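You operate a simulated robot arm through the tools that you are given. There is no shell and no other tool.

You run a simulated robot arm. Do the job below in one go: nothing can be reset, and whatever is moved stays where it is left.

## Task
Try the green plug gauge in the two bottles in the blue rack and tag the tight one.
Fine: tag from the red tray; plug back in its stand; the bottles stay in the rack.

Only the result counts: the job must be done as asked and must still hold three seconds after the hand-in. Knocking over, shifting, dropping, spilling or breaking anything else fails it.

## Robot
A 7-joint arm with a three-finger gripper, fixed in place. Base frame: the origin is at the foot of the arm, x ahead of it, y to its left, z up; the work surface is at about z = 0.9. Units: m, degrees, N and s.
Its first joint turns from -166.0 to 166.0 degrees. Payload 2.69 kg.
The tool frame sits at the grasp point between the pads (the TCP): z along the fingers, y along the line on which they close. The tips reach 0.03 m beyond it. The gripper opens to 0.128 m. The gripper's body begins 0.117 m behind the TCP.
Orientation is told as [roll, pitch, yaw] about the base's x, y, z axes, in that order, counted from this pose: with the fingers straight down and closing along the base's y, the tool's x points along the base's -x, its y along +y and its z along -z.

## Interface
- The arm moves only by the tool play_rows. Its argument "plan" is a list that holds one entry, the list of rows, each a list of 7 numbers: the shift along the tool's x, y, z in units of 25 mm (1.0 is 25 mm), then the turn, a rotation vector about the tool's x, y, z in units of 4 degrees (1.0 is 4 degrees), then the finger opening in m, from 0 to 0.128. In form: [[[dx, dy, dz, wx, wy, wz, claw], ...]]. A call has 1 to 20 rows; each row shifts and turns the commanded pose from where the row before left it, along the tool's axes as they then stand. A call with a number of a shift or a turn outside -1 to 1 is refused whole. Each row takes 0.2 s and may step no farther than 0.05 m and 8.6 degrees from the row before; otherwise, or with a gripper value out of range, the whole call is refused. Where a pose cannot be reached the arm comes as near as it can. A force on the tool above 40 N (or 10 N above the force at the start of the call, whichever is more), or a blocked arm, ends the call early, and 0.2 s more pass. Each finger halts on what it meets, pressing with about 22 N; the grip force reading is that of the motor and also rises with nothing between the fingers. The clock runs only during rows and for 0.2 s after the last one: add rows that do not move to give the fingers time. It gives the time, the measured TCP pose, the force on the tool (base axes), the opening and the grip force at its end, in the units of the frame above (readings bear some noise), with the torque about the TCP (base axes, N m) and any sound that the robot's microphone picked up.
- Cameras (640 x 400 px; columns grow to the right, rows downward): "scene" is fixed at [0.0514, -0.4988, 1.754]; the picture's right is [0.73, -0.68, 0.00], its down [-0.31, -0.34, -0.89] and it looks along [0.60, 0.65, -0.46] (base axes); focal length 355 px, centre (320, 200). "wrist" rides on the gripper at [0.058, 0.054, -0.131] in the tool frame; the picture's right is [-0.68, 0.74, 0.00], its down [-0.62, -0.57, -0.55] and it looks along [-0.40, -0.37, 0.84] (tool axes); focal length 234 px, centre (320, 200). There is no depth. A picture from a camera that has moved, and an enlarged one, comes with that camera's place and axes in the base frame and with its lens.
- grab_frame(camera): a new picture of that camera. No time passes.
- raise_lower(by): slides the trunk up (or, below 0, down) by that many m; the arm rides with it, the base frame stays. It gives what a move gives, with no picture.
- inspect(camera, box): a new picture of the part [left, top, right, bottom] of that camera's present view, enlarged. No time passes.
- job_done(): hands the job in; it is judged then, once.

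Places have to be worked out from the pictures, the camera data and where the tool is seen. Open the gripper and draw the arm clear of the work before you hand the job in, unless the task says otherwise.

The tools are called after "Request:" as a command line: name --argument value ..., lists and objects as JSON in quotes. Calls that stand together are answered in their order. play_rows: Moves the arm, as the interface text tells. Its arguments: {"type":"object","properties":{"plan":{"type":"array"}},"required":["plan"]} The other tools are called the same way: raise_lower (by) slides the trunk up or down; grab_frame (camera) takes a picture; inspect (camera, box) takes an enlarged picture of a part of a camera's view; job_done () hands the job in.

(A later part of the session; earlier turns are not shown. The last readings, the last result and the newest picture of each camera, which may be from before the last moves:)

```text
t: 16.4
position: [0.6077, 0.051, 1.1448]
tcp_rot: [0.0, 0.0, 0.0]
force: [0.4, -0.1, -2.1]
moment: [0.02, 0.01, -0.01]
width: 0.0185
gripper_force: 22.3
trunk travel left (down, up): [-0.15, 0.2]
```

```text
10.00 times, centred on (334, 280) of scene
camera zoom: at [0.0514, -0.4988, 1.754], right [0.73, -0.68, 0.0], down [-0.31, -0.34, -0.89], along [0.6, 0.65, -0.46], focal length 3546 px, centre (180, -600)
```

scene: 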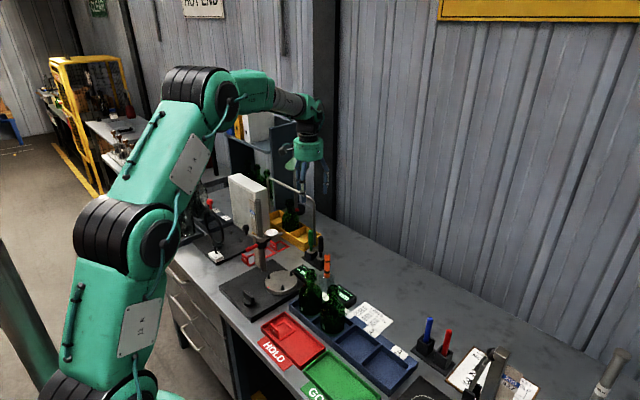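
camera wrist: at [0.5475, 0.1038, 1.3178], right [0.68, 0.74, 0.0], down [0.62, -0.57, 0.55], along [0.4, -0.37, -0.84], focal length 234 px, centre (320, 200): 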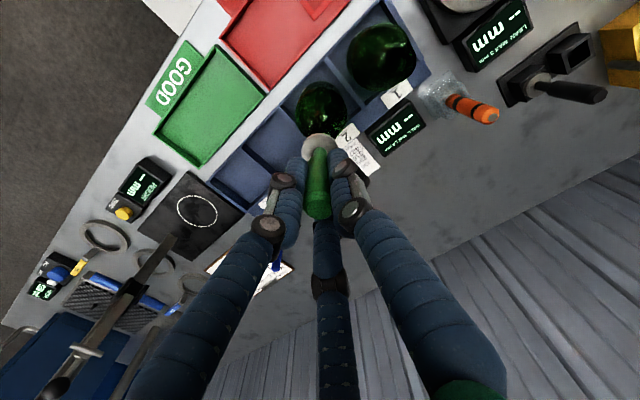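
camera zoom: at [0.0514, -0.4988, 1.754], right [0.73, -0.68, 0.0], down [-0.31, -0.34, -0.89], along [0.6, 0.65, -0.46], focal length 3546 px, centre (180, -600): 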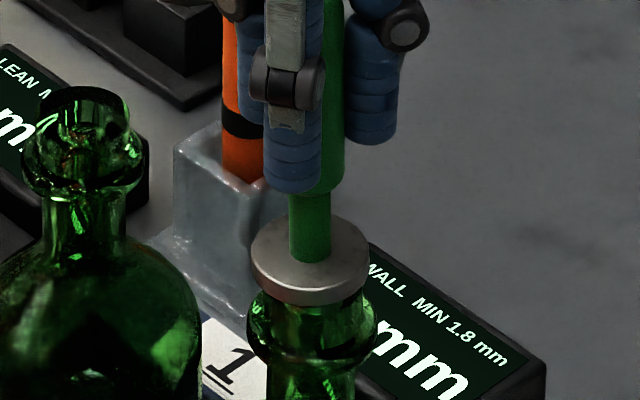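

No contact yet, and the nub seems to be at or inside the mouth. I go on in 1.5 mm steps.

Request:
play_rows --plan '[[[0, 0, 0.06, 0, 0, 0, 0.0], [0, 0, 0.06, 0, 0, 0, 0.0], [0, 0, 0.06, 0, 0, 0, 0.0], [0, 0, 0.06, 0, 0, 0, 0.0]]]'

Request:
inspect --camera "scene" --box '[302, 260, 366, 300]'

```text
t: 17.4
position: [0.6065, 0.0509, 1.1394]
tcp_rot: [0.0, 0.0, 0.0]
force: [0.4, -0.1, 7.3]
moment: [-0.01, 0.02, 0.03]
width: 0.0183
gripper_force: 22.0
trunk travel left (down, up): [-0.15, 0.2]
```

```text
10.00 times, centred on (334, 280) of scene
camera zoom: at [0.0514, -0.4988, 1.754], right [0.73, -0.68, 0.0], down [-0.31, -0.34, -0.89], along [0.6, 0.65, -0.46], focal length 3546 px, centre (180, -600)
```

zoom: 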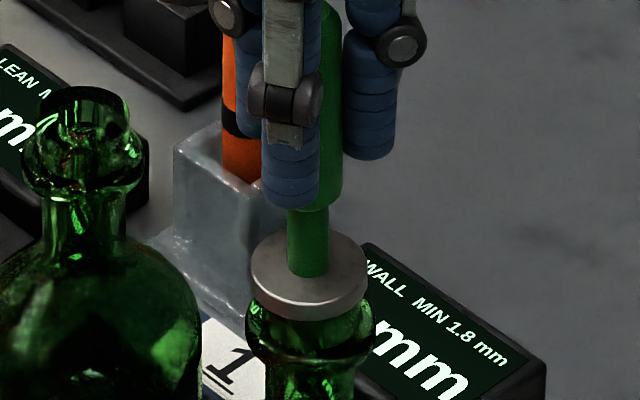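

Contact came at TCP z = 1.139 with 7 N, and in the picture the flange's underside is at the lip plane, so the plug goes fully into bottle 2. I withdraw it straight up and move 0.102 m in +y over bottle 1.

Request:
play_rows --plan '[[[0, 0, -0.2, 0, 0, 0, 0.0], [0, 0, -0.3, 0, 0, 0, 0.0], [0, 0, -0.5, 0, 0, 0, 0.0], [0, 0, -0.8, 0, 0, 0, 0.0], [0, 0, -0.5, 0, 0, 0, 0.0], [0, 0, 0, 0, 0, 0, 0.0], [0, 0.8, 0, 0, 0, 0, 0.0], [0, 0.8, 0, 0, 0, 0, 0.0], [0, 0.8, 0, 0, 0, 0, 0.0], [0, 0.8, 0, 0, 0, 0, 0.0], [0, 0.8, 0, 0, 0, 0, 0.0], [0, 0, 0, 0, 0, 0, 0.0]]]'

Request:
inspect --camera "wrist" --box '[288, 105, 352, 145]'

Request:
inspect --camera "scene" --box '[280, 240, 344, 280]'

Request:
grab_frame --camera "scene"

```text
t: 20.0
position: [0.6088, 0.1513, 1.1954]
tcp_rot: [0.0, 0.0, 0.0]
force: [-0.1, 0.2, -1.3]
moment: [0.0, -0.02, -0.02]
width: 0.0185
gripper_force: 21.5
trunk travel left (down, up): [-0.15, 0.2]
```

```text
10.00 times, centred on (320, 125) of wrist
camera zoom: at [0.5488, 0.205, 1.3261], right [0.68, 0.74, 0.0], down [0.62, -0.57, 0.55], along [0.4, -0.37, -0.84], focal length 2342 px, centre (320, 950)
```

zoom: 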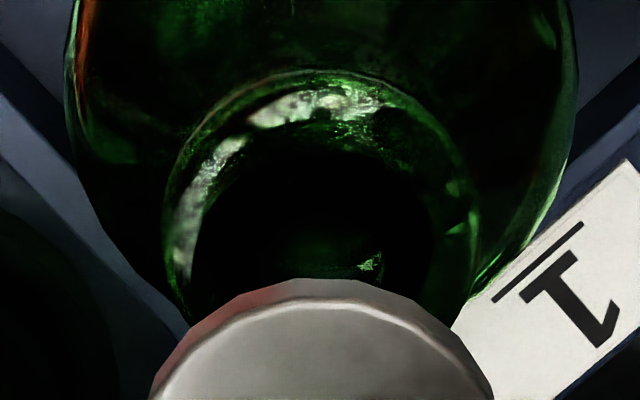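

```text
10.00 times, centred on (312, 260) of scene
camera zoom: at [0.0514, -0.4988, 1.754], right [0.73, -0.68, 0.0], down [-0.31, -0.34, -0.89], along [0.6, 0.65, -0.46], focal length 3546 px, centre (400, -400)
```

zoom: 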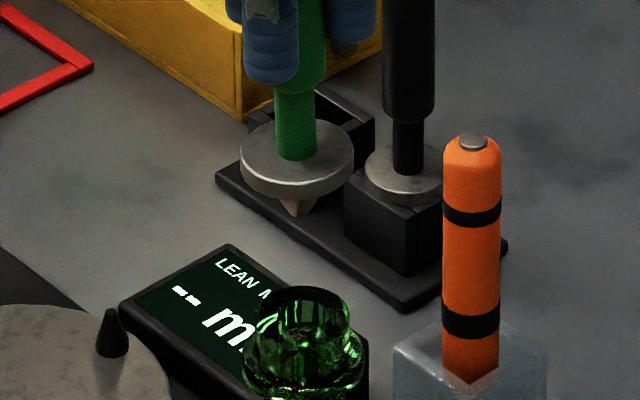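

```text
taken
```

scene: 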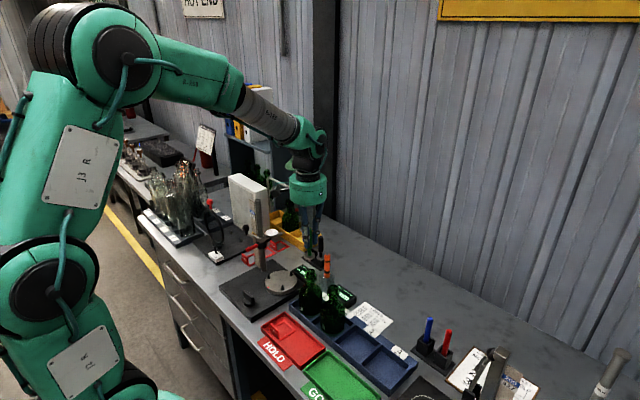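

Bottle 1's mouth is at about the same height (~1.066), and the plug needs only a 1 mm correction. I apply it and descend to just above the mouth.

Request:
play_rows --plan '[[[-0.03, -0.03, 0.5, 0, 0, 0, 0.0], [0, 0, 0.5, 0, 0, 0, 0.0], [0, 0, 0.48, 0, 0, 0, 0.0], [0, 0, 0, 0, 0, 0, 0.0]]]'

Request:
inspect --camera "scene" --box '[280, 250, 344, 290]'

Request:
inspect --camera "wrist" --box '[288, 105, 352, 145]'

```text
t: 21.0
position: [0.61, 0.1488, 1.1584]
tcp_rot: [-0.1, 0.0, 0.0]
force: [0.2, -0.3, -1.3]
moment: [-0.03, -0.01, -0.02]
width: 0.0188
gripper_force: 22.5
trunk travel left (down, up): [-0.15, 0.2]
```

```text
10.00 times, centred on (312, 270) of scene
camera zoom: at [0.0514, -0.4988, 1.754], right [0.73, -0.68, 0.0], down [-0.31, -0.34, -0.89], along [0.6, 0.65, -0.46], focal length 3546 px, centre (400, -500)
```

zoom: 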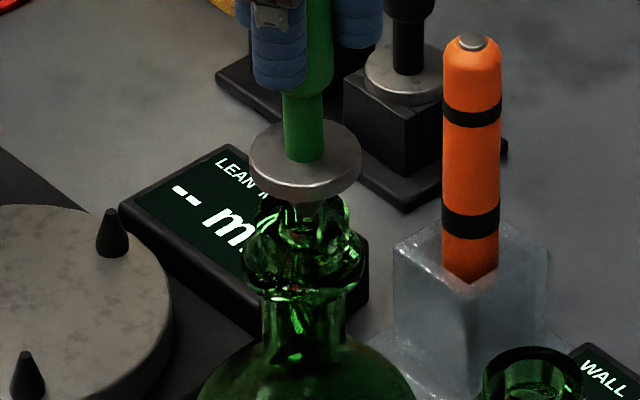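

```text
10.00 times, centred on (320, 125) of wrist
camera zoom: at [0.5497, 0.203, 1.2893], right [0.68, 0.74, 0.0], down [0.62, -0.57, 0.55], along [0.4, -0.37, -0.84], focal length 2342 px, centre (320, 950)
```

zoom: 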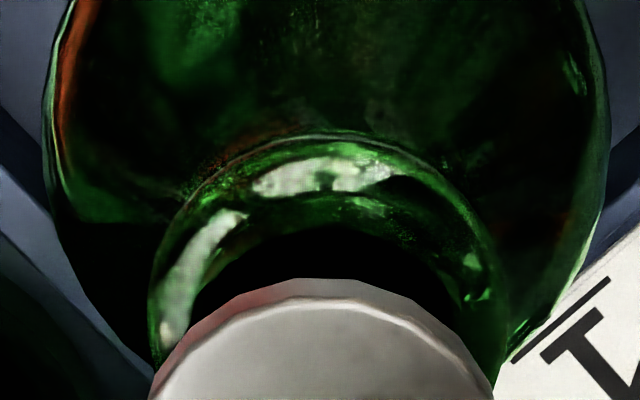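

The plug is aligned over bottle 1 within about 0.5 mm in both views. I descend slowly.

Request:
play_rows --plan '[[[0, 0, 0.08, 0, 0, 0, 0.0], [0, 0, 0.08, 0, 0, 0, 0.0], [0, 0, 0.08, 0, 0, 0, 0.0], [0, 0, 0.06, 0, 0, 0, 0.0], [0, 0, 0.06, 0, 0, 0, 0.0]]]'

Request:
inspect --camera "scene" --box '[280, 250, 344, 290]'

```text
t: 22.2
position: [0.6085, 0.1491, 1.1487]
tcp_rot: [-0.1, 0.0, 0.0]
force: [0.4, -0.6, -1.2]
moment: [-0.01, -0.02, 0.0]
width: 0.0186
gripper_force: 21.8
trunk travel left (down, up): [-0.15, 0.2]
```

```text
10.00 times, centred on (312, 270) of scene
camera zoom: at [0.0514, -0.4988, 1.754], right [0.73, -0.68, 0.0], down [-0.31, -0.34, -0.89], along [0.6, 0.65, -0.46], focal length 3546 px, centre (400, -500)
```

zoom: 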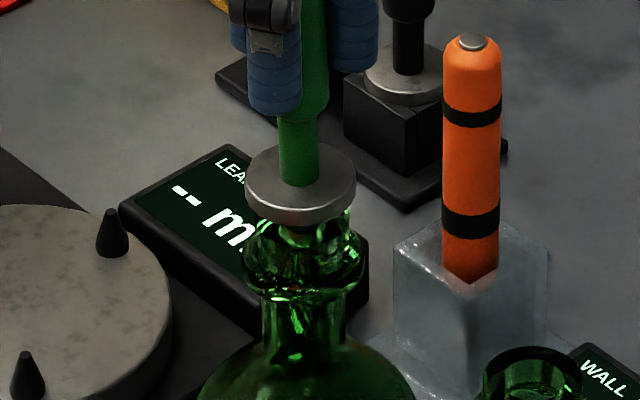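

Still no contact at 1.1487. I continue in 1.5 mm steps.

Request:
play_rows --plan '[[[0, 0, 0.06, 0, 0, 0, 0.0], [0, 0, 0.06, 0, 0, 0, 0.0], [0, 0, 0.06, 0, 0, 0, 0.0]]]'

Request:
inspect --camera "scene" --box '[280, 250, 344, 290]'

```text
t: 23.0
position: [0.6097, 0.1506, 1.1459]
tcp_rot: [0.0, -0.3, -0.1]
force: [-1.2, 2.2, 16.8]
moment: [0.18, 0.03, 0.02]
width: 0.0185
gripper_force: 22.0
trunk travel left (down, up): [-0.15, 0.2]
```

```text
10.00 times, centred on (312, 270) of scene
camera zoom: at [0.0514, -0.4988, 1.754], right [0.73, -0.68, 0.0], down [-0.31, -0.34, -0.89], along [0.6, 0.65, -0.46], focal length 3546 px, centre (400, -500)
```

zoom: 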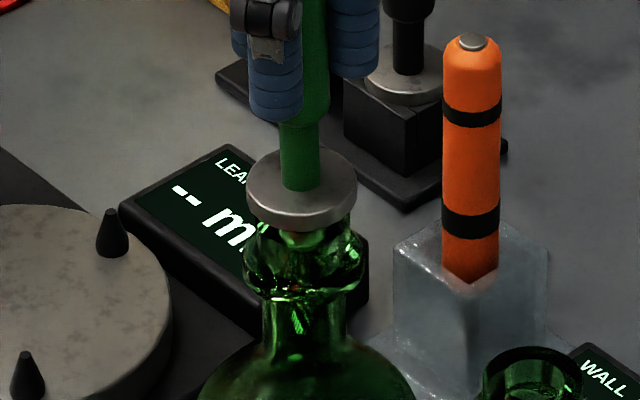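

It stops 6–7 mm higher than in bottle 2, with 17 N and a small lateral load toward +y. To rule out misalignment, I back off, shift 1 mm toward +y and 0.5 mm toward −x, and try again.

Request:
play_rows --plan '[[[0, 0, -0.16, 0, 0, 0, 0.0], [0, 0, -0.12, 0, 0, 0, 0.0], [0.02, 0.05, 0, 0, 0, 0, 0.0], [0, 0, 0.08, 0, 0, 0, 0.0], [0, 0, 0.08, 0, 0, 0, 0.0], [0, 0, 0.06, 0, 0, 0, 0.0], [0, 0, 0.04, 0, 0, 0, 0.0]]]'

Request:
inspect --camera "scene" --box '[280, 250, 344, 290]'

Request:
inspect --camera "wrist" --box '[288, 105, 352, 145]'

```text
t: 24.6
position: [0.6077, 0.1515, 1.1465]
tcp_rot: [0.0, -0.1, 0.1]
force: [0.1, -3.1, 11.4]
moment: [-0.19, -0.09, 0.01]
width: 0.0187
gripper_force: 21.4
trunk travel left (down, up): [-0.15, 0.2]
```

```text
10.00 times, centred on (312, 270) of scene
camera zoom: at [0.0514, -0.4988, 1.754], right [0.73, -0.68, 0.0], down [-0.31, -0.34, -0.89], along [0.6, 0.65, -0.46], focal length 3546 px, centre (400, -500)
```

zoom: 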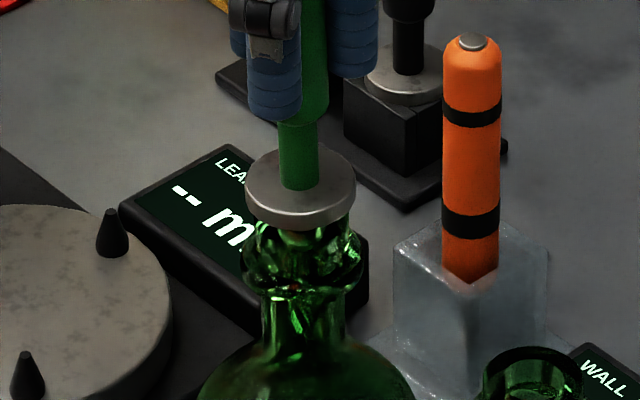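

```text
10.00 times, centred on (320, 125) of wrist
camera zoom: at [0.5486, 0.2046, 1.2779], right [0.68, 0.74, 0.0], down [0.61, -0.57, 0.55], along [0.41, -0.37, -0.84], focal length 2342 px, centre (320, 950)
```

zoom: 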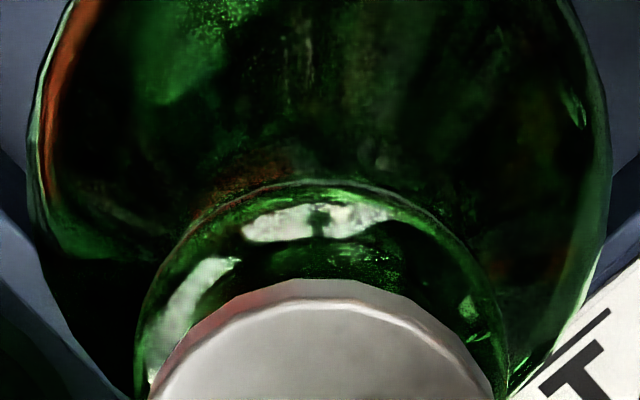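

The same stop height appears, with the lateral load reversed, so the true centre is about 0.5 mm back. I make one final centred check before concluding.

Request:
play_rows --plan '[[[0, 0, -0.16, 0, 0, 0, 0.0], [0, 0, -0.08, 0, 0, 0, 0.0], [0, -0.025, 0, 0, 0, 0, 0.0], [0, 0, 0.08, 0, 0, 0, 0.0], [0, 0, 0.08, 0, 0, 0, 0.0], [0, 0, 0.06, 0, 0, 0, 0.0], [0, 0, 0.04, 0, 0, 0, 0.0]]]'

```text
t: 26.2
position: [0.6081, 0.1512, 1.1466]
tcp_rot: [0.0, -0.3, 0.1]
force: [1.4, 0.0, 13.1]
moment: [-0.07, -0.2, -0.01]
width: 0.0187
gripper_force: 21.5
trunk travel left (down, up): [-0.15, 0.2]
```

The plug again stops at 1.1466, centred, about 7 mm short of the lip, so bottle 1 is the tight one. I lift out and carry the plug back above its stand, retracing the commanded offset.

Request:
play_rows --plan '[[[0, 0, -0.2, 0, 0, 0, 0.0], [0, 0, -0.5, 0, 0, 0, 0.0], [0, 0, -0.9, 0, 0, 0, 0.0], [0, 0, -0.9, 0, 0, 0, 0.0], [0, 0, -0.9, 0, 0, 0, 0.0], [0, 0, -0.8, 0, 0, 0, 0.0], [-0.7525, 0.8535, 0, 0, 0, 0, 0.0], [-0.7525, 0.8535, 0, 0, 0, 0, 0.0], [-0.7525, 0.8535, 0, 0, 0, 0, 0.0], [-0.7525, 0.8535, 0, 0, 0, 0, 0.0], [-0.7525, 0.8535, 0, 0, 0, 0, 0.0], [-0.7525, 0.8535, 0, 0, 0, 0, 0.0], [-0.7525, 0.8535, 0, 0, 0, 0, 0.0], [-0.7525, 0.8535, 0, 0, 0, 0, 0.0], [-0.7525, 0.8535, 0, 0, 0, 0, 0.0], [-0.7525, 0.8535, 0, 0, 0, 0, 0.0], [0, 0, 0, 0, 0, 0, 0.0]]]'

Request:
inspect --camera "scene" --box '[258, 220, 386, 300]'

Request:
inspect --camera "wrist" --box '[240, 80, 400, 180]'

```text
t: 29.8
position: [0.7977, 0.3644, 1.2475]
tcp_rot: [0.0, 0.0, -0.1]
force: [0.1, -0.3, -1.4]
moment: [-0.04, 0.03, 0.03]
width: 0.0187
gripper_force: 21.9
trunk travel left (down, up): [-0.15, 0.2]
```

```text
5.00 times, centred on (322, 260) of scene
camera zoom: at [0.0514, -0.4988, 1.754], right [0.73, -0.68, 0.0], down [-0.31, -0.34, -0.89], along [0.6, 0.65, -0.46], focal length 1773 px, centre (310, -100)
```

zoom: 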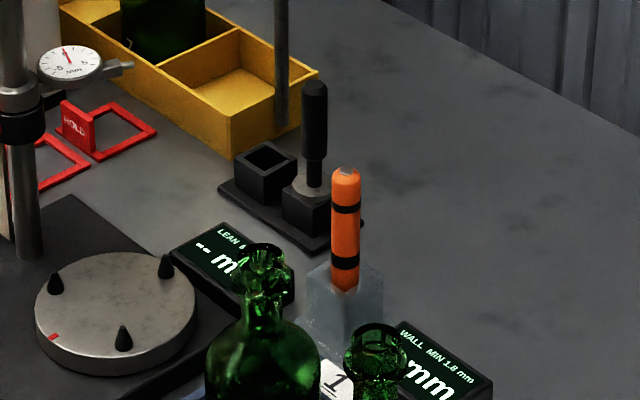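

```text
4.00 times, centred on (320, 130) of wrist
camera zoom: at [0.7375, 0.4184, 1.379], right [0.68, 0.74, 0.0], down [0.62, -0.56, 0.55], along [0.4, -0.37, -0.84], focal length 937 px, centre (320, 480)
```

zoom: 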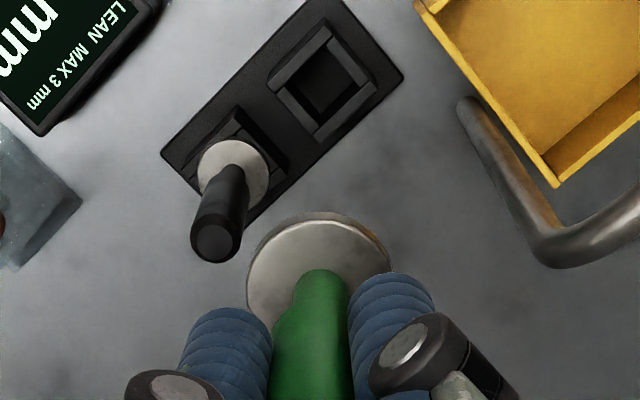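

The socket is centred under the plug. I descend 0.2 m to just above seating and check alignment.

Request:
play_rows --plan '[[[0, 0, 0.9, 0, 0, 0, 0.0], [0, 0, 0.9, 0, 0, 0, 0.0], [0, 0, 0.9, 0, 0, 0, 0.0], [0, 0, 0.9, 0, 0, 0, 0.0], [0, 0, 0.9, 0, 0, 0, 0.0], [0, 0, 0.9, 0, 0, 0, 0.0], [0, 0, 0.9, 0, 0, 0, 0.0], [0, 0, 0.9, 0, 0, 0, 0.0], [0, 0, 0.5, 0, 0, 0, 0.0], [0, 0, 0, 0, 0, 0, 0.0]]]'

Request:
inspect --camera "scene" --box '[290, 220, 354, 260]'

Request:
inspect --camera "wrist" --box '[288, 110, 352, 150]'

```text
t: 32.0
position: [0.7965, 0.3656, 1.0575]
tcp_rot: [0.0, 0.0, 0.0]
force: [-0.2, -0.8, -1.7]
moment: [0.01, 0.01, 0.01]
width: 0.0186
gripper_force: 21.5
trunk travel left (down, up): [-0.15, 0.2]
```

```text
10.00 times, centred on (322, 240) of scene
camera zoom: at [0.0514, -0.4988, 1.754], right [0.73, -0.68, 0.0], down [-0.31, -0.34, -0.89], along [0.6, 0.65, -0.46], focal length 3546 px, centre (300, -200)
```

zoom: 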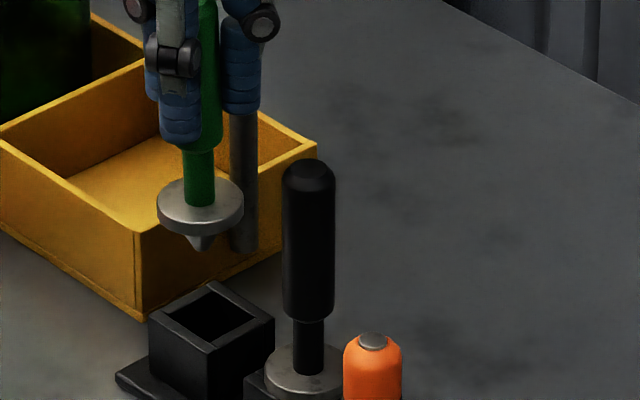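

```text
10.00 times, centred on (320, 130) of wrist
camera zoom: at [0.7362, 0.4195, 1.1883], right [0.68, 0.74, 0.0], down [0.62, -0.56, 0.55], along [0.4, -0.37, -0.84], focal length 2342 px, centre (320, 900)
```

zoom: 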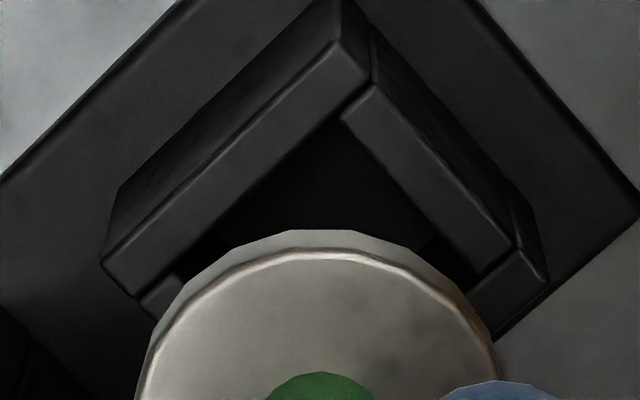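

The plug axis is about 3.8 mm off the socket centre along the scene camera's right direction, since it shifted in its socket when first gripped. I correct by (+2.8, −2.6) mm, lower to just above seating, and look.

Request:
play_rows --plan '[[[-0.11, -0.105, 0, 0, 0, 0, 0.0], [0, 0, 0.5, 0, 0, 0, 0.0], [0, 0, 0.5, 0, 0, 0, 0.0], [0, 0, 0.4, 0, 0, 0, 0.0], [0, 0, 0, 0, 0, 0, 0.0]]]'

Request:
inspect --camera "scene" --box '[290, 220, 354, 260]'

Request:
inspect --camera "wrist" --box '[288, 110, 352, 150]'

```text
t: 33.2
position: [0.7983, 0.3622, 1.0223]
tcp_rot: [0.0, 0.0, 0.0]
force: [-0.1, 0.7, -1.0]
moment: [-0.03, 0.0, -0.01]
width: 0.0186
gripper_force: 21.8
trunk travel left (down, up): [-0.15, 0.2]
```

```text
10.00 times, centred on (322, 240) of scene
camera zoom: at [0.0514, -0.4988, 1.754], right [0.73, -0.68, 0.0], down [-0.31, -0.34, -0.89], along [0.6, 0.65, -0.46], focal length 3546 px, centre (300, -200)
```

zoom: 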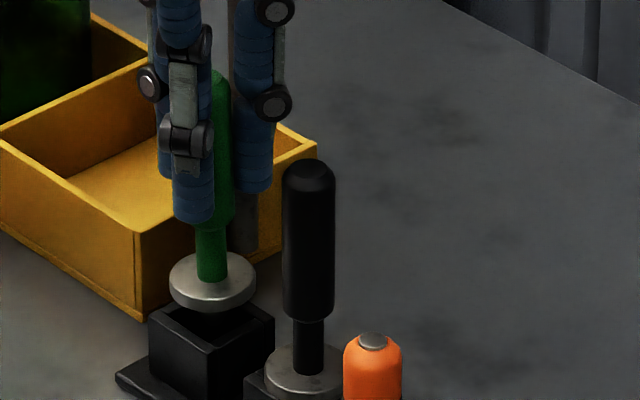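

```text
10.00 times, centred on (320, 130) of wrist
camera zoom: at [0.7385, 0.4156, 1.1538], right [0.68, 0.74, 0.0], down [0.62, -0.56, 0.55], along [0.4, -0.37, -0.84], focal length 2342 px, centre (320, 900)
```

zoom: 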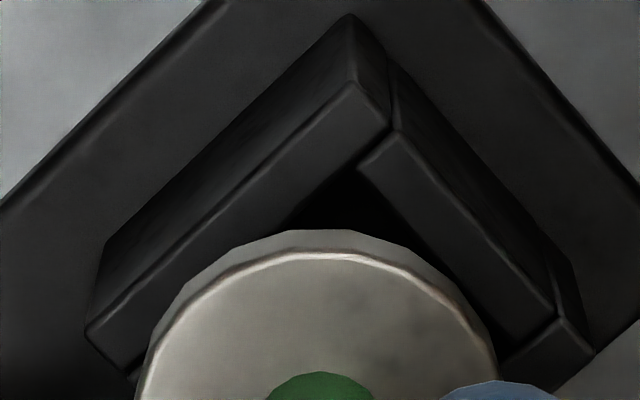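

The scene view is now centred, and the wrist view suggests about 1 mm more toward (+x, +y). I apply that and lower gently onto the stand.

Request:
play_rows --plan '[[[-0.03, 0.03, 0.1, 0, 0, 0, 0.0], [0, 0, 0.1, 0, 0, 0, 0.0], [0, 0, 0.1, 0, 0, 0, 0.0], [0, 0, 0.1, 0, 0, 0, 0.0], [0, 0, 0.08, 0, 0, 0, 0.0], [0, 0, 0.06, 0, 0, 0, 0.0]]]'

Request:
inspect --camera "scene" --box '[290, 220, 354, 260]'

```text
t: 34.6
position: [0.7996, 0.3624, 1.0101]
tcp_rot: [0.0, -0.1, -0.1]
force: [0.1, 0.1, -1.1]
moment: [-0.01, 0.01, 0.02]
width: 0.0186
gripper_force: 22.3
trunk travel left (down, up): [-0.15, 0.2]
```

```text
10.00 times, centred on (322, 240) of scene
camera zoom: at [0.0514, -0.4988, 1.754], right [0.73, -0.68, 0.0], down [-0.31, -0.34, -0.89], along [0.6, 0.65, -0.46], focal length 3546 px, centre (300, -200)
```

zoom: 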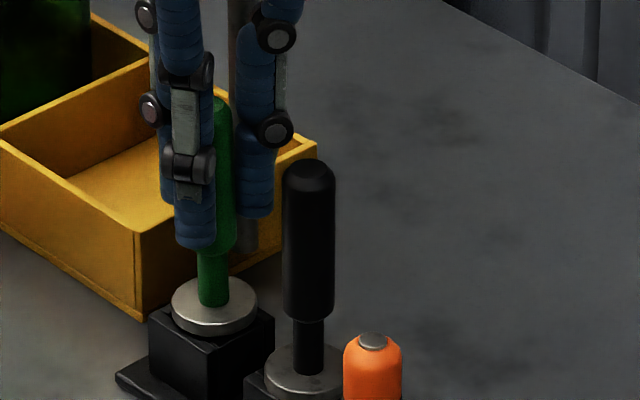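

The flange is about 2 mm from seating. I continue in 1 mm steps until I feel contact.

Request:
play_rows --plan '[[[0, 0, 0.04, 0, 0, 0, 0.0], [0, 0, 0.04, 0, 0, 0, 0.0]]]'

```text
t: 35.2
position: [0.7995, 0.3633, 1.0072]
tcp_rot: [0.1, 0.0, 0.0]
force: [-0.4, -1.6, 3.0]
moment: [-0.09, 0.07, 0.0]
width: 0.0186
gripper_force: 22.1
trunk travel left (down, up): [-0.15, 0.2]
```

A contact force is starting (3 N). I take one more half-millimetre to confirm seating, then open modestly.

Request:
play_rows --plan '[[[0, 0, 0.02, 0, 0, 0, 0.0]]]'

Request:
inspect --camera "scene" --box '[290, 220, 354, 260]'

```text
t: 35.6
position: [0.8004, 0.3633, 1.0085]
tcp_rot: [-0.1, -0.1, 0.0]
force: [-0.6, 2.1, 6.7]
moment: [0.22, 0.1, -0.02]
width: 0.0184
gripper_force: 21.3
trunk travel left (down, up): [-0.15, 0.2]
```

```text
10.00 times, centred on (322, 240) of scene
camera zoom: at [0.0514, -0.4988, 1.754], right [0.73, -0.68, 0.0], down [-0.31, -0.34, -0.89], along [0.6, 0.65, -0.46], focal length 3546 px, centre (300, -200)
```

zoom: 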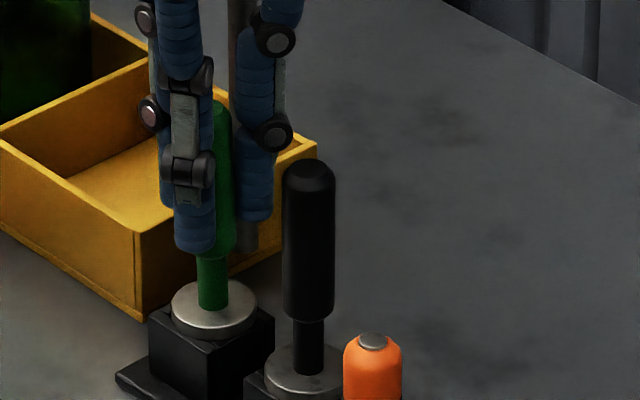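

The plug is seated with 7 N contact. I release to 0.045, wait, and lift straight up.

Request:
play_rows --plan '[[[0, 0, 0, 0, 0, 0, 0.03], [0, 0, 0, 0, 0, 0, 0.045], [0, 0, 0, 0, 0, 0, 0.045]]]'

Request:
inspect --camera "scene" --box '[290, 220, 354, 260]'

Request:
inspect --camera "wrist" --box '[240, 100, 400, 200]'

```text
t: 36.4
position: [0.7992, 0.362, 1.0065]
tcp_rot: [0.0, -0.1, 0.0]
force: [-0.2, 0.0, 1.0]
moment: [0.0, 0.0, 0.0]
width: 0.0452
gripper_force: 0.1
trunk travel left (down, up): [-0.15, 0.2]
```

```text
10.00 times, centred on (322, 240) of scene
camera zoom: at [0.0514, -0.4988, 1.754], right [0.73, -0.68, 0.0], down [-0.31, -0.34, -0.89], along [0.6, 0.65, -0.46], focal length 3546 px, centre (300, -200)
```

zoom: 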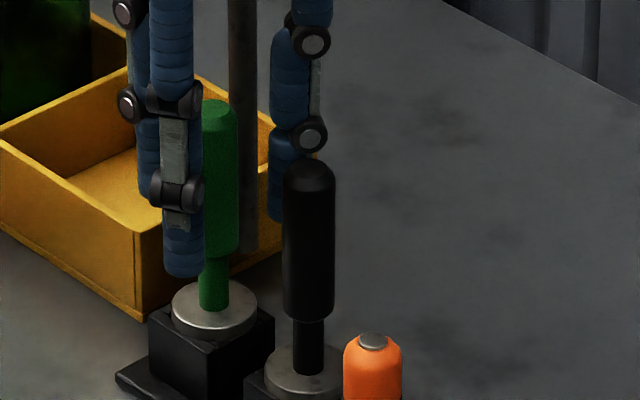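

```text
4.00 times, centred on (320, 150) of wrist
camera zoom: at [0.7399, 0.4163, 1.1381], right [0.68, 0.74, 0.0], down [0.62, -0.57, 0.55], along [0.4, -0.37, -0.84], focal length 937 px, centre (320, 400)
```

zoom: 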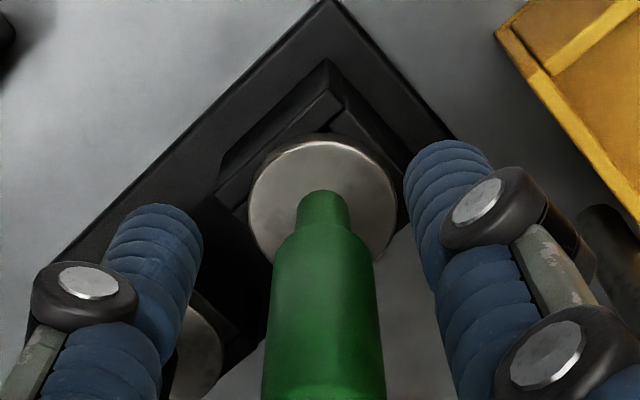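

The plug stands upright in its stand, free of the fingers. I rise to z ≈ 1.25, then shift toward −y, keeping clear of the dial stand.

Request:
play_rows --plan '[[[0, 0, -0.4, 0, 0, 0, 0.045], [0, 0, -0.9, 0, 0, 0, 0.045], [0, 0, -0.9, 0, 0, 0, 0.045], [0, 0, -0.9, 0, 0, 0, 0.045], [0, 0, -0.9, 0, 0, 0, 0.045], [0, 0, -0.95, 0, 0, 0, 0.045], [0, 0, -0.95, 0, 0, 0, 0.045], [0, 0, -0.95, 0, 0, 0, 0.045], [0, 0, -0.95, 0, 0, 0, 0.045], [0, 0, -0.95, 0, 0, 0, 0.045], [0, 0, -0.95, 0, 0, 0, 0.045], [0, -0.92, 0, 0, 0, 0, 0.045], [0, -0.92, 0, 0, 0, 0, 0.045], [0, -0.92, 0, 0, 0, 0, 0.045], [0, -0.92, 0, 0, 0, 0, 0.045], [0, -0.92, 0, 0, 0, 0, 0.045], [0, -0.92, 0, 0, 0, 0, 0.045], [0, -0.92, 0, 0, 0, 0, 0.045], [0, -0.92, 0, 0, 0, 0, 0.045], [0, -0.92, 0, 0, 0, 0, 0.045]]]'

Request:
inspect --camera "scene" --box '[290, 220, 354, 260]'

```text
t: 40.6
position: [0.8006, 0.1563, 1.2488]
tcp_rot: [0.0, 0.0, 0.0]
force: [0.5, 0.7, 0.2]
moment: [0.0, 0.01, 0.0]
width: 0.0452
gripper_force: 0.0
trunk travel left (down, up): [-0.15, 0.2]
```

```text
10.00 times, centred on (322, 240) of scene
camera zoom: at [0.0514, -0.4988, 1.754], right [0.73, -0.68, 0.0], down [-0.31, -0.34, -0.89], along [0.6, 0.65, -0.46], focal length 3546 px, centre (300, -200)
```

zoom: 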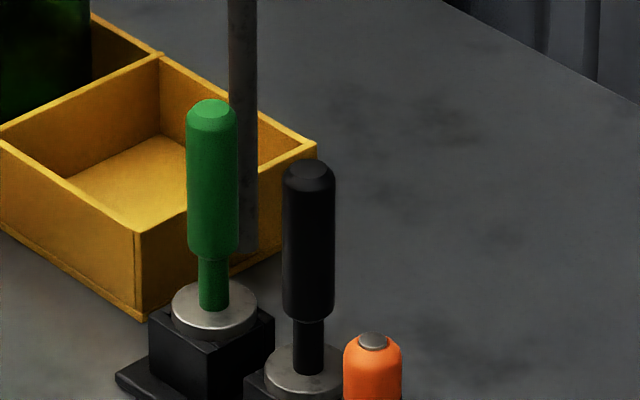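

The plug is back in its stand essentially as it was. I now move −x to look at the tag in the red tray.

Request:
play_rows --plan '[[[0.92, 0, 0, 0, 0, 0, 0.045], [0.92, 0, 0, 0, 0, 0, 0.045], [0.92, 0, 0, 0, 0, 0, 0.045], [0.92, 0, 0, 0, 0, 0, 0.045], [0.92, 0, 0, 0, 0, 0, 0.045], [0.92, 0, 0, 0, 0, 0, 0.045], [0.92, 0, 0, 0, 0, 0, 0.045], [0.92, 0, 0, 0, 0, 0, 0.045], [0.92, 0, 0, 0, 0, 0, 0.045], [0.92, 0, 0, 0, 0, 0, 0.045], [0.92, 0, 0, 0, 0, 0, 0.045], [0.92, 0, 0, 0, 0, 0, 0.045], [0.92, 0, 0, 0, 0, 0, 0.045], [0, 0, 0, 0, 0, 0, 0.045]]]'

Request:
grab_frame --camera "wrist"

Request:
inspect --camera "wrist" --box '[240, 60, 400, 160]'

Request:
inspect --camera "scene" --box '[256, 305, 336, 355]'

```text
t: 43.6
position: [0.4995, 0.1556, 1.2494]
tcp_rot: [0.1, 0.0, 0.0]
force: [0.2, -0.2, 0.3]
moment: [-0.03, -0.05, 0.02]
width: 0.0449
gripper_force: 0.0
trunk travel left (down, up): [-0.15, 0.2]
```

```text
taken
camera wrist: at [0.4403, 0.2096, 1.3809], right [0.68, 0.74, 0.0], down [0.62, -0.57, 0.55], along [0.4, -0.37, -0.84], focal length 234 px, centre (320, 200)
```

wrist: 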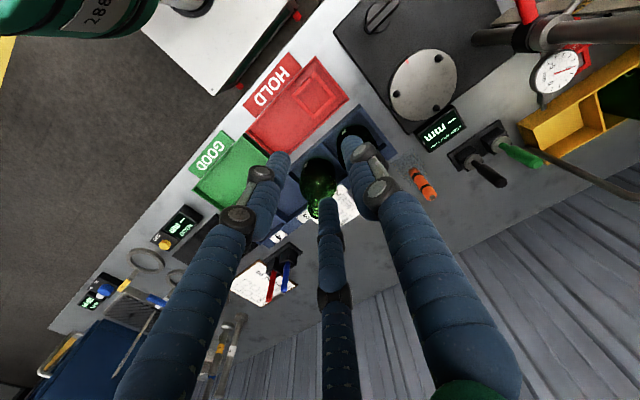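

```text
4.00 times, centred on (320, 110) of wrist
camera zoom: at [0.4403, 0.2096, 1.3809], right [0.68, 0.74, 0.0], down [0.62, -0.57, 0.55], along [0.4, -0.37, -0.84], focal length 937 px, centre (320, 560)
```

zoom: 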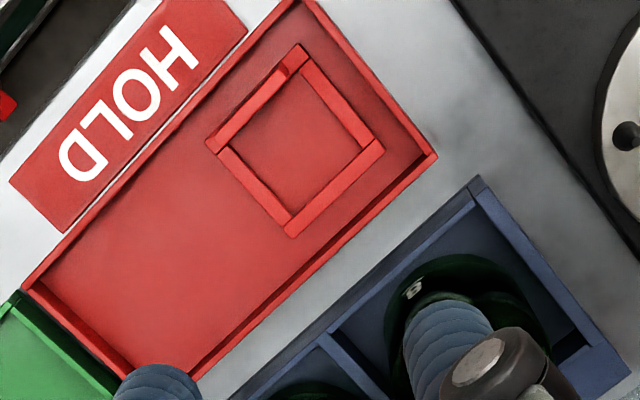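

```text
8.00 times, centred on (296, 330) of scene
camera zoom: at [0.0514, -0.4988, 1.754], right [0.73, -0.68, 0.0], down [-0.31, -0.34, -0.89], along [0.6, 0.65, -0.46], focal length 2837 px, centre (512, -840)
```

zoom: 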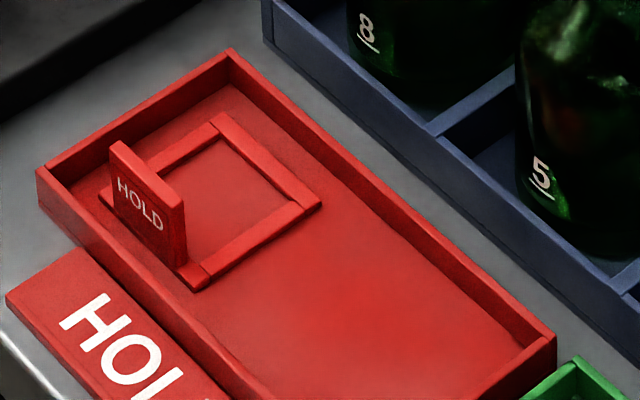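

The ring measures about 58 mm square outside, centred near (0.488, 0.151). Its HOLD plate stands on the −x side at x ≈ 0.4615, spanning y ≈ 0.128–0.173, with its top near z = 0.936. I descend over the plate for a closer look, opening to 0.07.

Request:
play_rows --plan '[[[0.169, -0.02, 0.95, 0, 0, 0, 0.07], [0.169, -0.02, 0.95, 0, 0, 0, 0.07], [0.169, -0.02, 0.95, 0, 0, 0, 0.07], [0.169, -0.02, 0.95, 0, 0, 0, 0.07], [0.169, -0.02, 0.95, 0, 0, 0, 0.07], [0.169, -0.02, 0.95, 0, 0, 0, 0.07], [0.169, -0.02, 0.95, 0, 0, 0, 0.07], [0.169, -0.02, 0.95, 0, 0, 0, 0.07], [0.169, -0.02, 0.95, 0, 0, 0, 0.07], [0, 0, 0, 0, 0, 0, 0.07]]]'

Request:
grab_frame --camera "wrist"

Request:
inspect --camera "wrist" --box '[240, 70, 400, 170]'

Request:
inspect --camera "scene" --box '[246, 290, 342, 350]'

```text
t: 45.8
position: [0.4631, 0.1506, 1.0368]
tcp_rot: [0.0, 0.1, 0.0]
force: [0.5, -0.8, -0.3]
moment: [0.03, -0.01, 0.01]
width: 0.07
gripper_force: 0.1
trunk travel left (down, up): [-0.15, 0.2]
```

```text
taken
camera wrist: at [0.403, 0.2031, 1.1673], right [0.68, 0.74, 0.0], down [0.62, -0.56, 0.55], along [0.4, -0.37, -0.84], focal length 234 px, centre (320, 200)
```

wrist: 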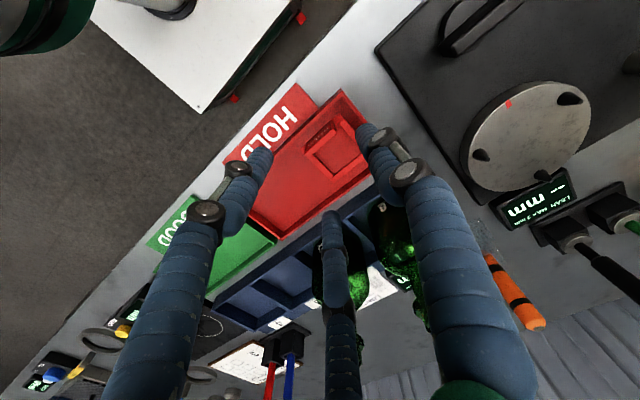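

```text
4.00 times, centred on (320, 120) of wrist
camera zoom: at [0.403, 0.2031, 1.1673], right [0.68, 0.74, 0.0], down [0.62, -0.56, 0.55], along [0.4, -0.37, -0.84], focal length 937 px, centre (320, 520)
```

zoom: 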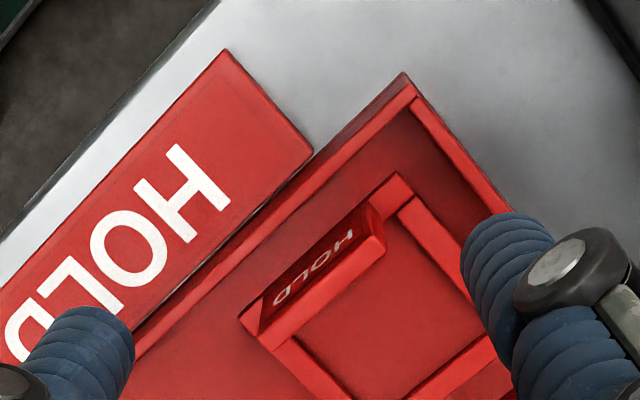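

```text
6.67 times, centred on (294, 320) of scene
camera zoom: at [0.0514, -0.4988, 1.754], right [0.73, -0.68, 0.0], down [-0.31, -0.34, -0.89], along [0.6, 0.65, -0.46], focal length 2364 px, centre (493, -600)
```

zoom: 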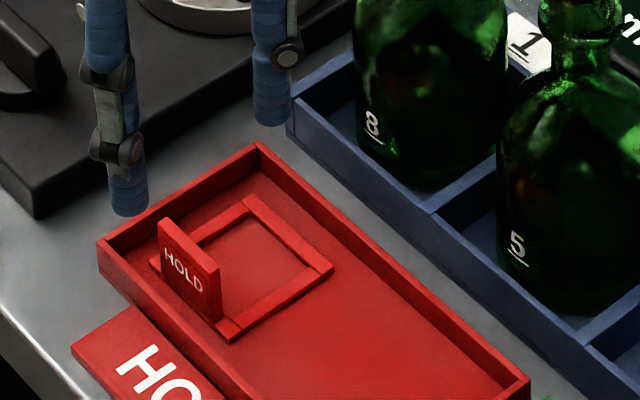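

The plate's top is centred at about (0.463, 0.149), is 40 mm wide along y, and is not rotated. The ring spans x 0.460–0.518. I narrow to 0.056, shift 2 mm in +x, and lower the tips to about z = 0.919 so they straddle the plate's edges.

Request:
play_rows --plan '[[[-0.08, 0, 0, 0, 0, 0, 0.056], [0, 0, 0.8, 0, 0, 0, 0.056], [0, 0, 0.8, 0, 0, 0, 0.056], [0, 0, 0.8, 0, 0, 0, 0.056], [0, 0, 0.5, 0, 0, 0, 0.056], [0, 0, 0.3, 0, 0, 0, 0.056], [0, 0, 0.28, 0, 0, 0, 0.056], [0, 0, 0, 0, 0, 0, 0.056]]]'

Request:
grab_frame --camera "wrist"

Request:
inspect --camera "wrist" --box '[240, 100, 400, 200]'

Request:
inspect --camera "scene" --box '[246, 290, 342, 350]'

```text
t: 47.6
position: [0.464, 0.1507, 0.9505]
tcp_rot: [0.0, -0.1, 0.1]
force: [-5.5, 0.5, 18.8]
moment: [0.78, 0.16, 0.25]
width: 0.0575
gripper_force: 1.1
trunk travel left (down, up): [-0.15, 0.2]
```

```text
taken
camera wrist: at [0.4052, 0.2033, 1.0805], right [0.68, 0.74, 0.0], down [0.62, -0.57, 0.55], along [0.41, -0.37, -0.84], focal length 234 px, centre (320, 200)
```

wrist: 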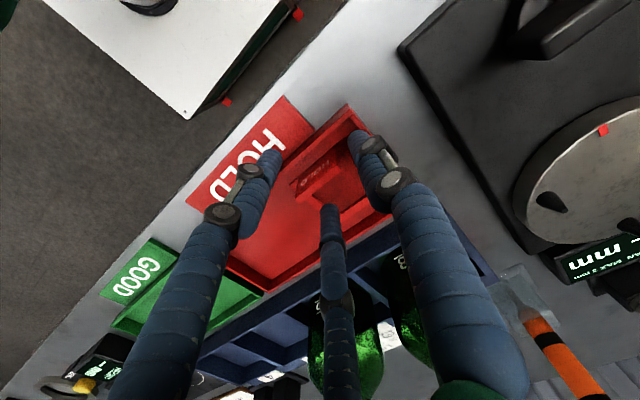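

```text
4.00 times, centred on (320, 150) of wrist
camera zoom: at [0.4052, 0.2033, 1.0805], right [0.68, 0.74, 0.0], down [0.62, -0.57, 0.55], along [0.41, -0.37, -0.84], focal length 937 px, centre (320, 400)
```

zoom: 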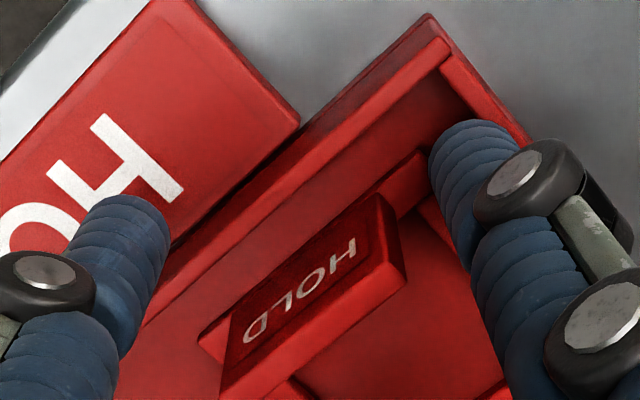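

```text
6.67 times, centred on (294, 320) of scene
camera zoom: at [0.0514, -0.4988, 1.754], right [0.73, -0.68, 0.0], down [-0.31, -0.34, -0.89], along [0.6, 0.65, -0.46], focal length 2364 px, centre (493, -600)
```

zoom: 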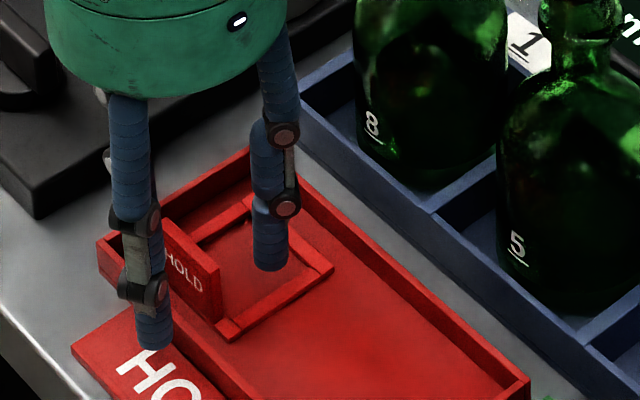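

Contact: 19 N at y ≈ +41 mm from the TCP, so the +y finger is resting on the tray's end wall. The tray hasn't moved in the picture. I back up 10 mm, narrow to 0.048, and re-centre 1.3 mm toward −y.

Request:
play_rows --plan '[[[0, 0, -0.2, 0, 0, 0, 0.056], [0, 0, -0.2, 0, 0, 0, 0.048], [0, -0.055, 0, 0, 0, 0, 0.048], [0, 0, 0, 0, 0, 0, 0.048]]]'

Request:
inspect --camera "wrist" --box '[240, 100, 400, 200]'

Request:
inspect --camera "scene" --box '[246, 290, 342, 350]'

```text
t: 48.6
position: [0.4657, 0.1491, 0.9588]
tcp_rot: [0.0, 0.0, 0.0]
force: [-0.2, -0.1, 0.3]
moment: [0.01, -0.02, -0.01]
width: 0.0481
gripper_force: 0.2
trunk travel left (down, up): [-0.15, 0.2]
```

```text
4.00 times, centred on (320, 150) of wrist
camera zoom: at [0.406, 0.2019, 1.089], right [0.68, 0.74, 0.0], down [0.62, -0.57, 0.55], along [0.4, -0.37, -0.84], focal length 937 px, centre (320, 400)
```

zoom: 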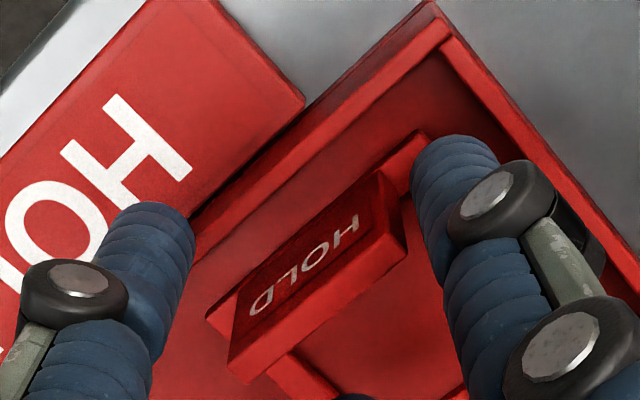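

```text
6.67 times, centred on (294, 320) of scene
camera zoom: at [0.0514, -0.4988, 1.754], right [0.73, -0.68, 0.0], down [-0.31, -0.34, -0.89], along [0.6, 0.65, -0.46], focal length 2364 px, centre (493, -600)
```

zoom: 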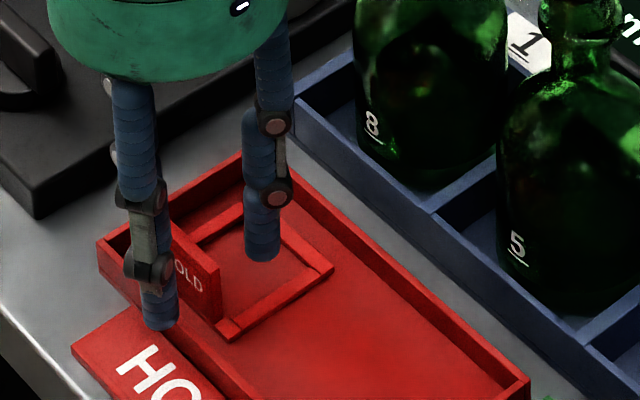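

Free again, with the plate centred between the fingers to about 1–1.5 mm. I lower 13 mm in small steps, watching the force.

Request:
play_rows --plan '[[[0, -0.03, 0.12, 0, 0, 0, 0.048], [0, 0, 0.12, 0, 0, 0, 0.048], [0, 0, 0.12, 0, 0, 0, 0.048]]]'

Request:
play_rows --plan '[[[0, 0, 0.1, 0, 0, 0, 0.048], [0, 0, 0.06, 0, 0, 0, 0.048]]]'

```text
t: 49.4
position: [0.4657, 0.1489, 0.9502]
tcp_rot: [0.0, 0.0, 0.0]
force: [0.7, -0.4, -0.5]
moment: [0.02, -0.03, -0.04]
width: 0.0479
gripper_force: 0.1
trunk travel left (down, up): [-0.15, 0.2]
```

```text
t: 50.0
position: [0.4653, 0.1475, 0.9452]
tcp_rot: [0.1, 0.0, 0.0]
force: [-3.3, 2.2, 1.6]
moment: [0.03, 0.09, -0.08]
width: 0.0491
gripper_force: 1.2
trunk travel left (down, up): [-0.15, 0.2]
```

A slight side contact appeared (about 4 N, width 0.0491). I check both views before closing.

Request:
inspect --camera "wrist" --box '[240, 100, 400, 200]'

Request:
inspect --camera "scene" --box '[246, 290, 342, 350]'

```text
4.00 times, centred on (320, 150) of wrist
camera zoom: at [0.4055, 0.2016, 1.0763], right [0.68, 0.74, 0.0], down [0.62, -0.56, 0.55], along [0.4, -0.37, -0.84], focal length 937 px, centre (320, 400)
```

zoom: 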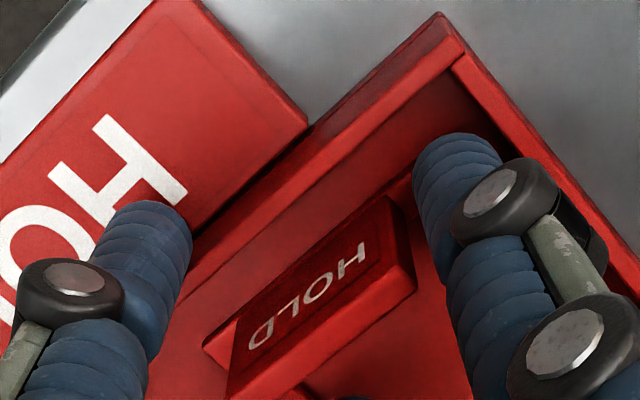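

```text
6.67 times, centred on (294, 320) of scene
camera zoom: at [0.0514, -0.4988, 1.754], right [0.73, -0.68, 0.0], down [-0.31, -0.34, -0.89], along [0.6, 0.65, -0.46], focal length 2364 px, centre (493, -600)
```

zoom: 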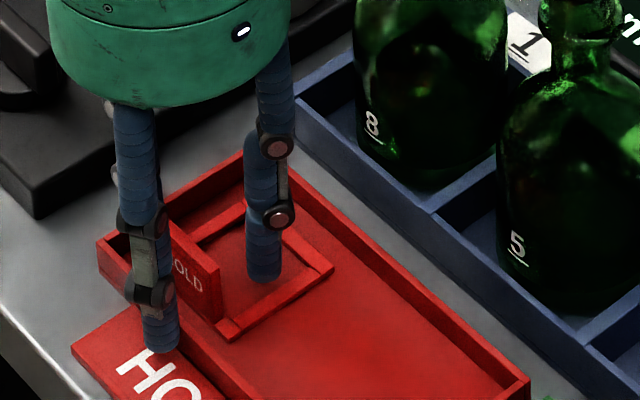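

The readings fit a light touch of the −y fingertip on the ring's bar. I raise 2 mm to free it and re-read.

Request:
play_rows --plan '[[[0, 0, -0.08, 0, 0, 0, 0.048], [0, 0, 0, 0, 0, 0, 0.048]]]'

```text
t: 50.6
position: [0.4654, 0.1486, 0.9481]
tcp_rot: [0.0, 0.0, 0.0]
force: [-1.8, -0.5, -2.0]
moment: [-0.01, 0.07, -0.04]
width: 0.0494
gripper_force: 1.0
trunk travel left (down, up): [-0.15, 0.2]
```

The width stays slightly forced open at 0.0494, so the fingers are already near the tag's edges. I close now and read the result.

Request:
play_rows --plan '[[[0, 0, 0, 0, 0, 0, 0.044], [0, 0, 0, 0, 0, 0, 0.038], [0, 0, 0, 0, 0, 0, 0.03], [0, 0, 0, 0, 0, 0, 0.03]]]'

Request:
inspect --camera "wrist" --box '[240, 100, 400, 200]'

Request:
inspect --camera "scene" --box '[246, 290, 342, 350]'

```text
t: 51.6
position: [0.4635, 0.1475, 0.948]
tcp_rot: [0.0, 0.2, 0.0]
force: [-19.5, -9.5, 2.5]
moment: [-0.33, 0.58, -0.1]
width: 0.0445
gripper_force: 10.7
trunk travel left (down, up): [-0.15, 0.2]
```

```text
4.00 times, centred on (320, 150) of wrist
camera zoom: at [0.4041, 0.2012, 1.0787], right [0.68, 0.74, 0.0], down [0.62, -0.56, 0.55], along [0.4, -0.37, -0.84], focal length 937 px, centre (320, 400)
```

zoom: 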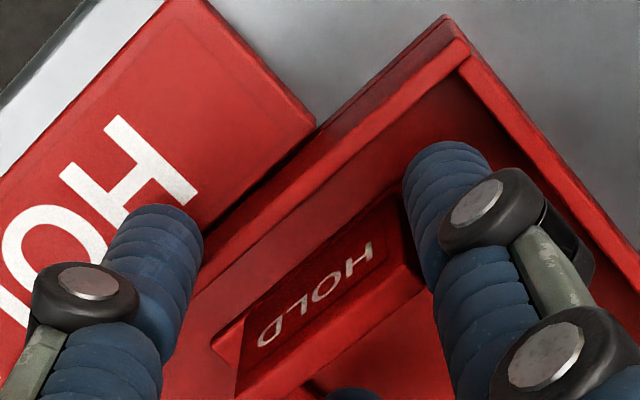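

```text
6.67 times, centred on (294, 320) of scene
camera zoom: at [0.0514, -0.4988, 1.754], right [0.73, -0.68, 0.0], down [-0.31, -0.34, -0.89], along [0.6, 0.65, -0.46], focal length 2364 px, centre (493, -600)
```

zoom: 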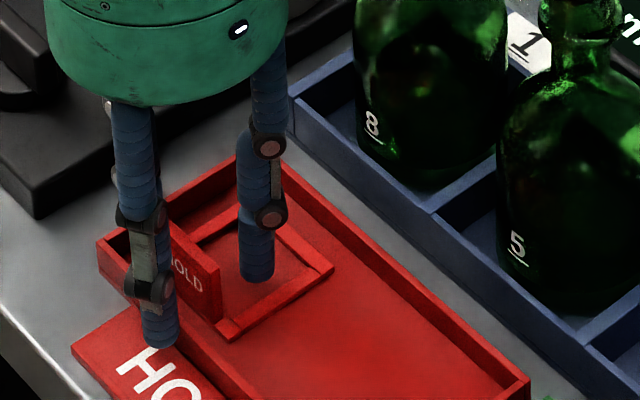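

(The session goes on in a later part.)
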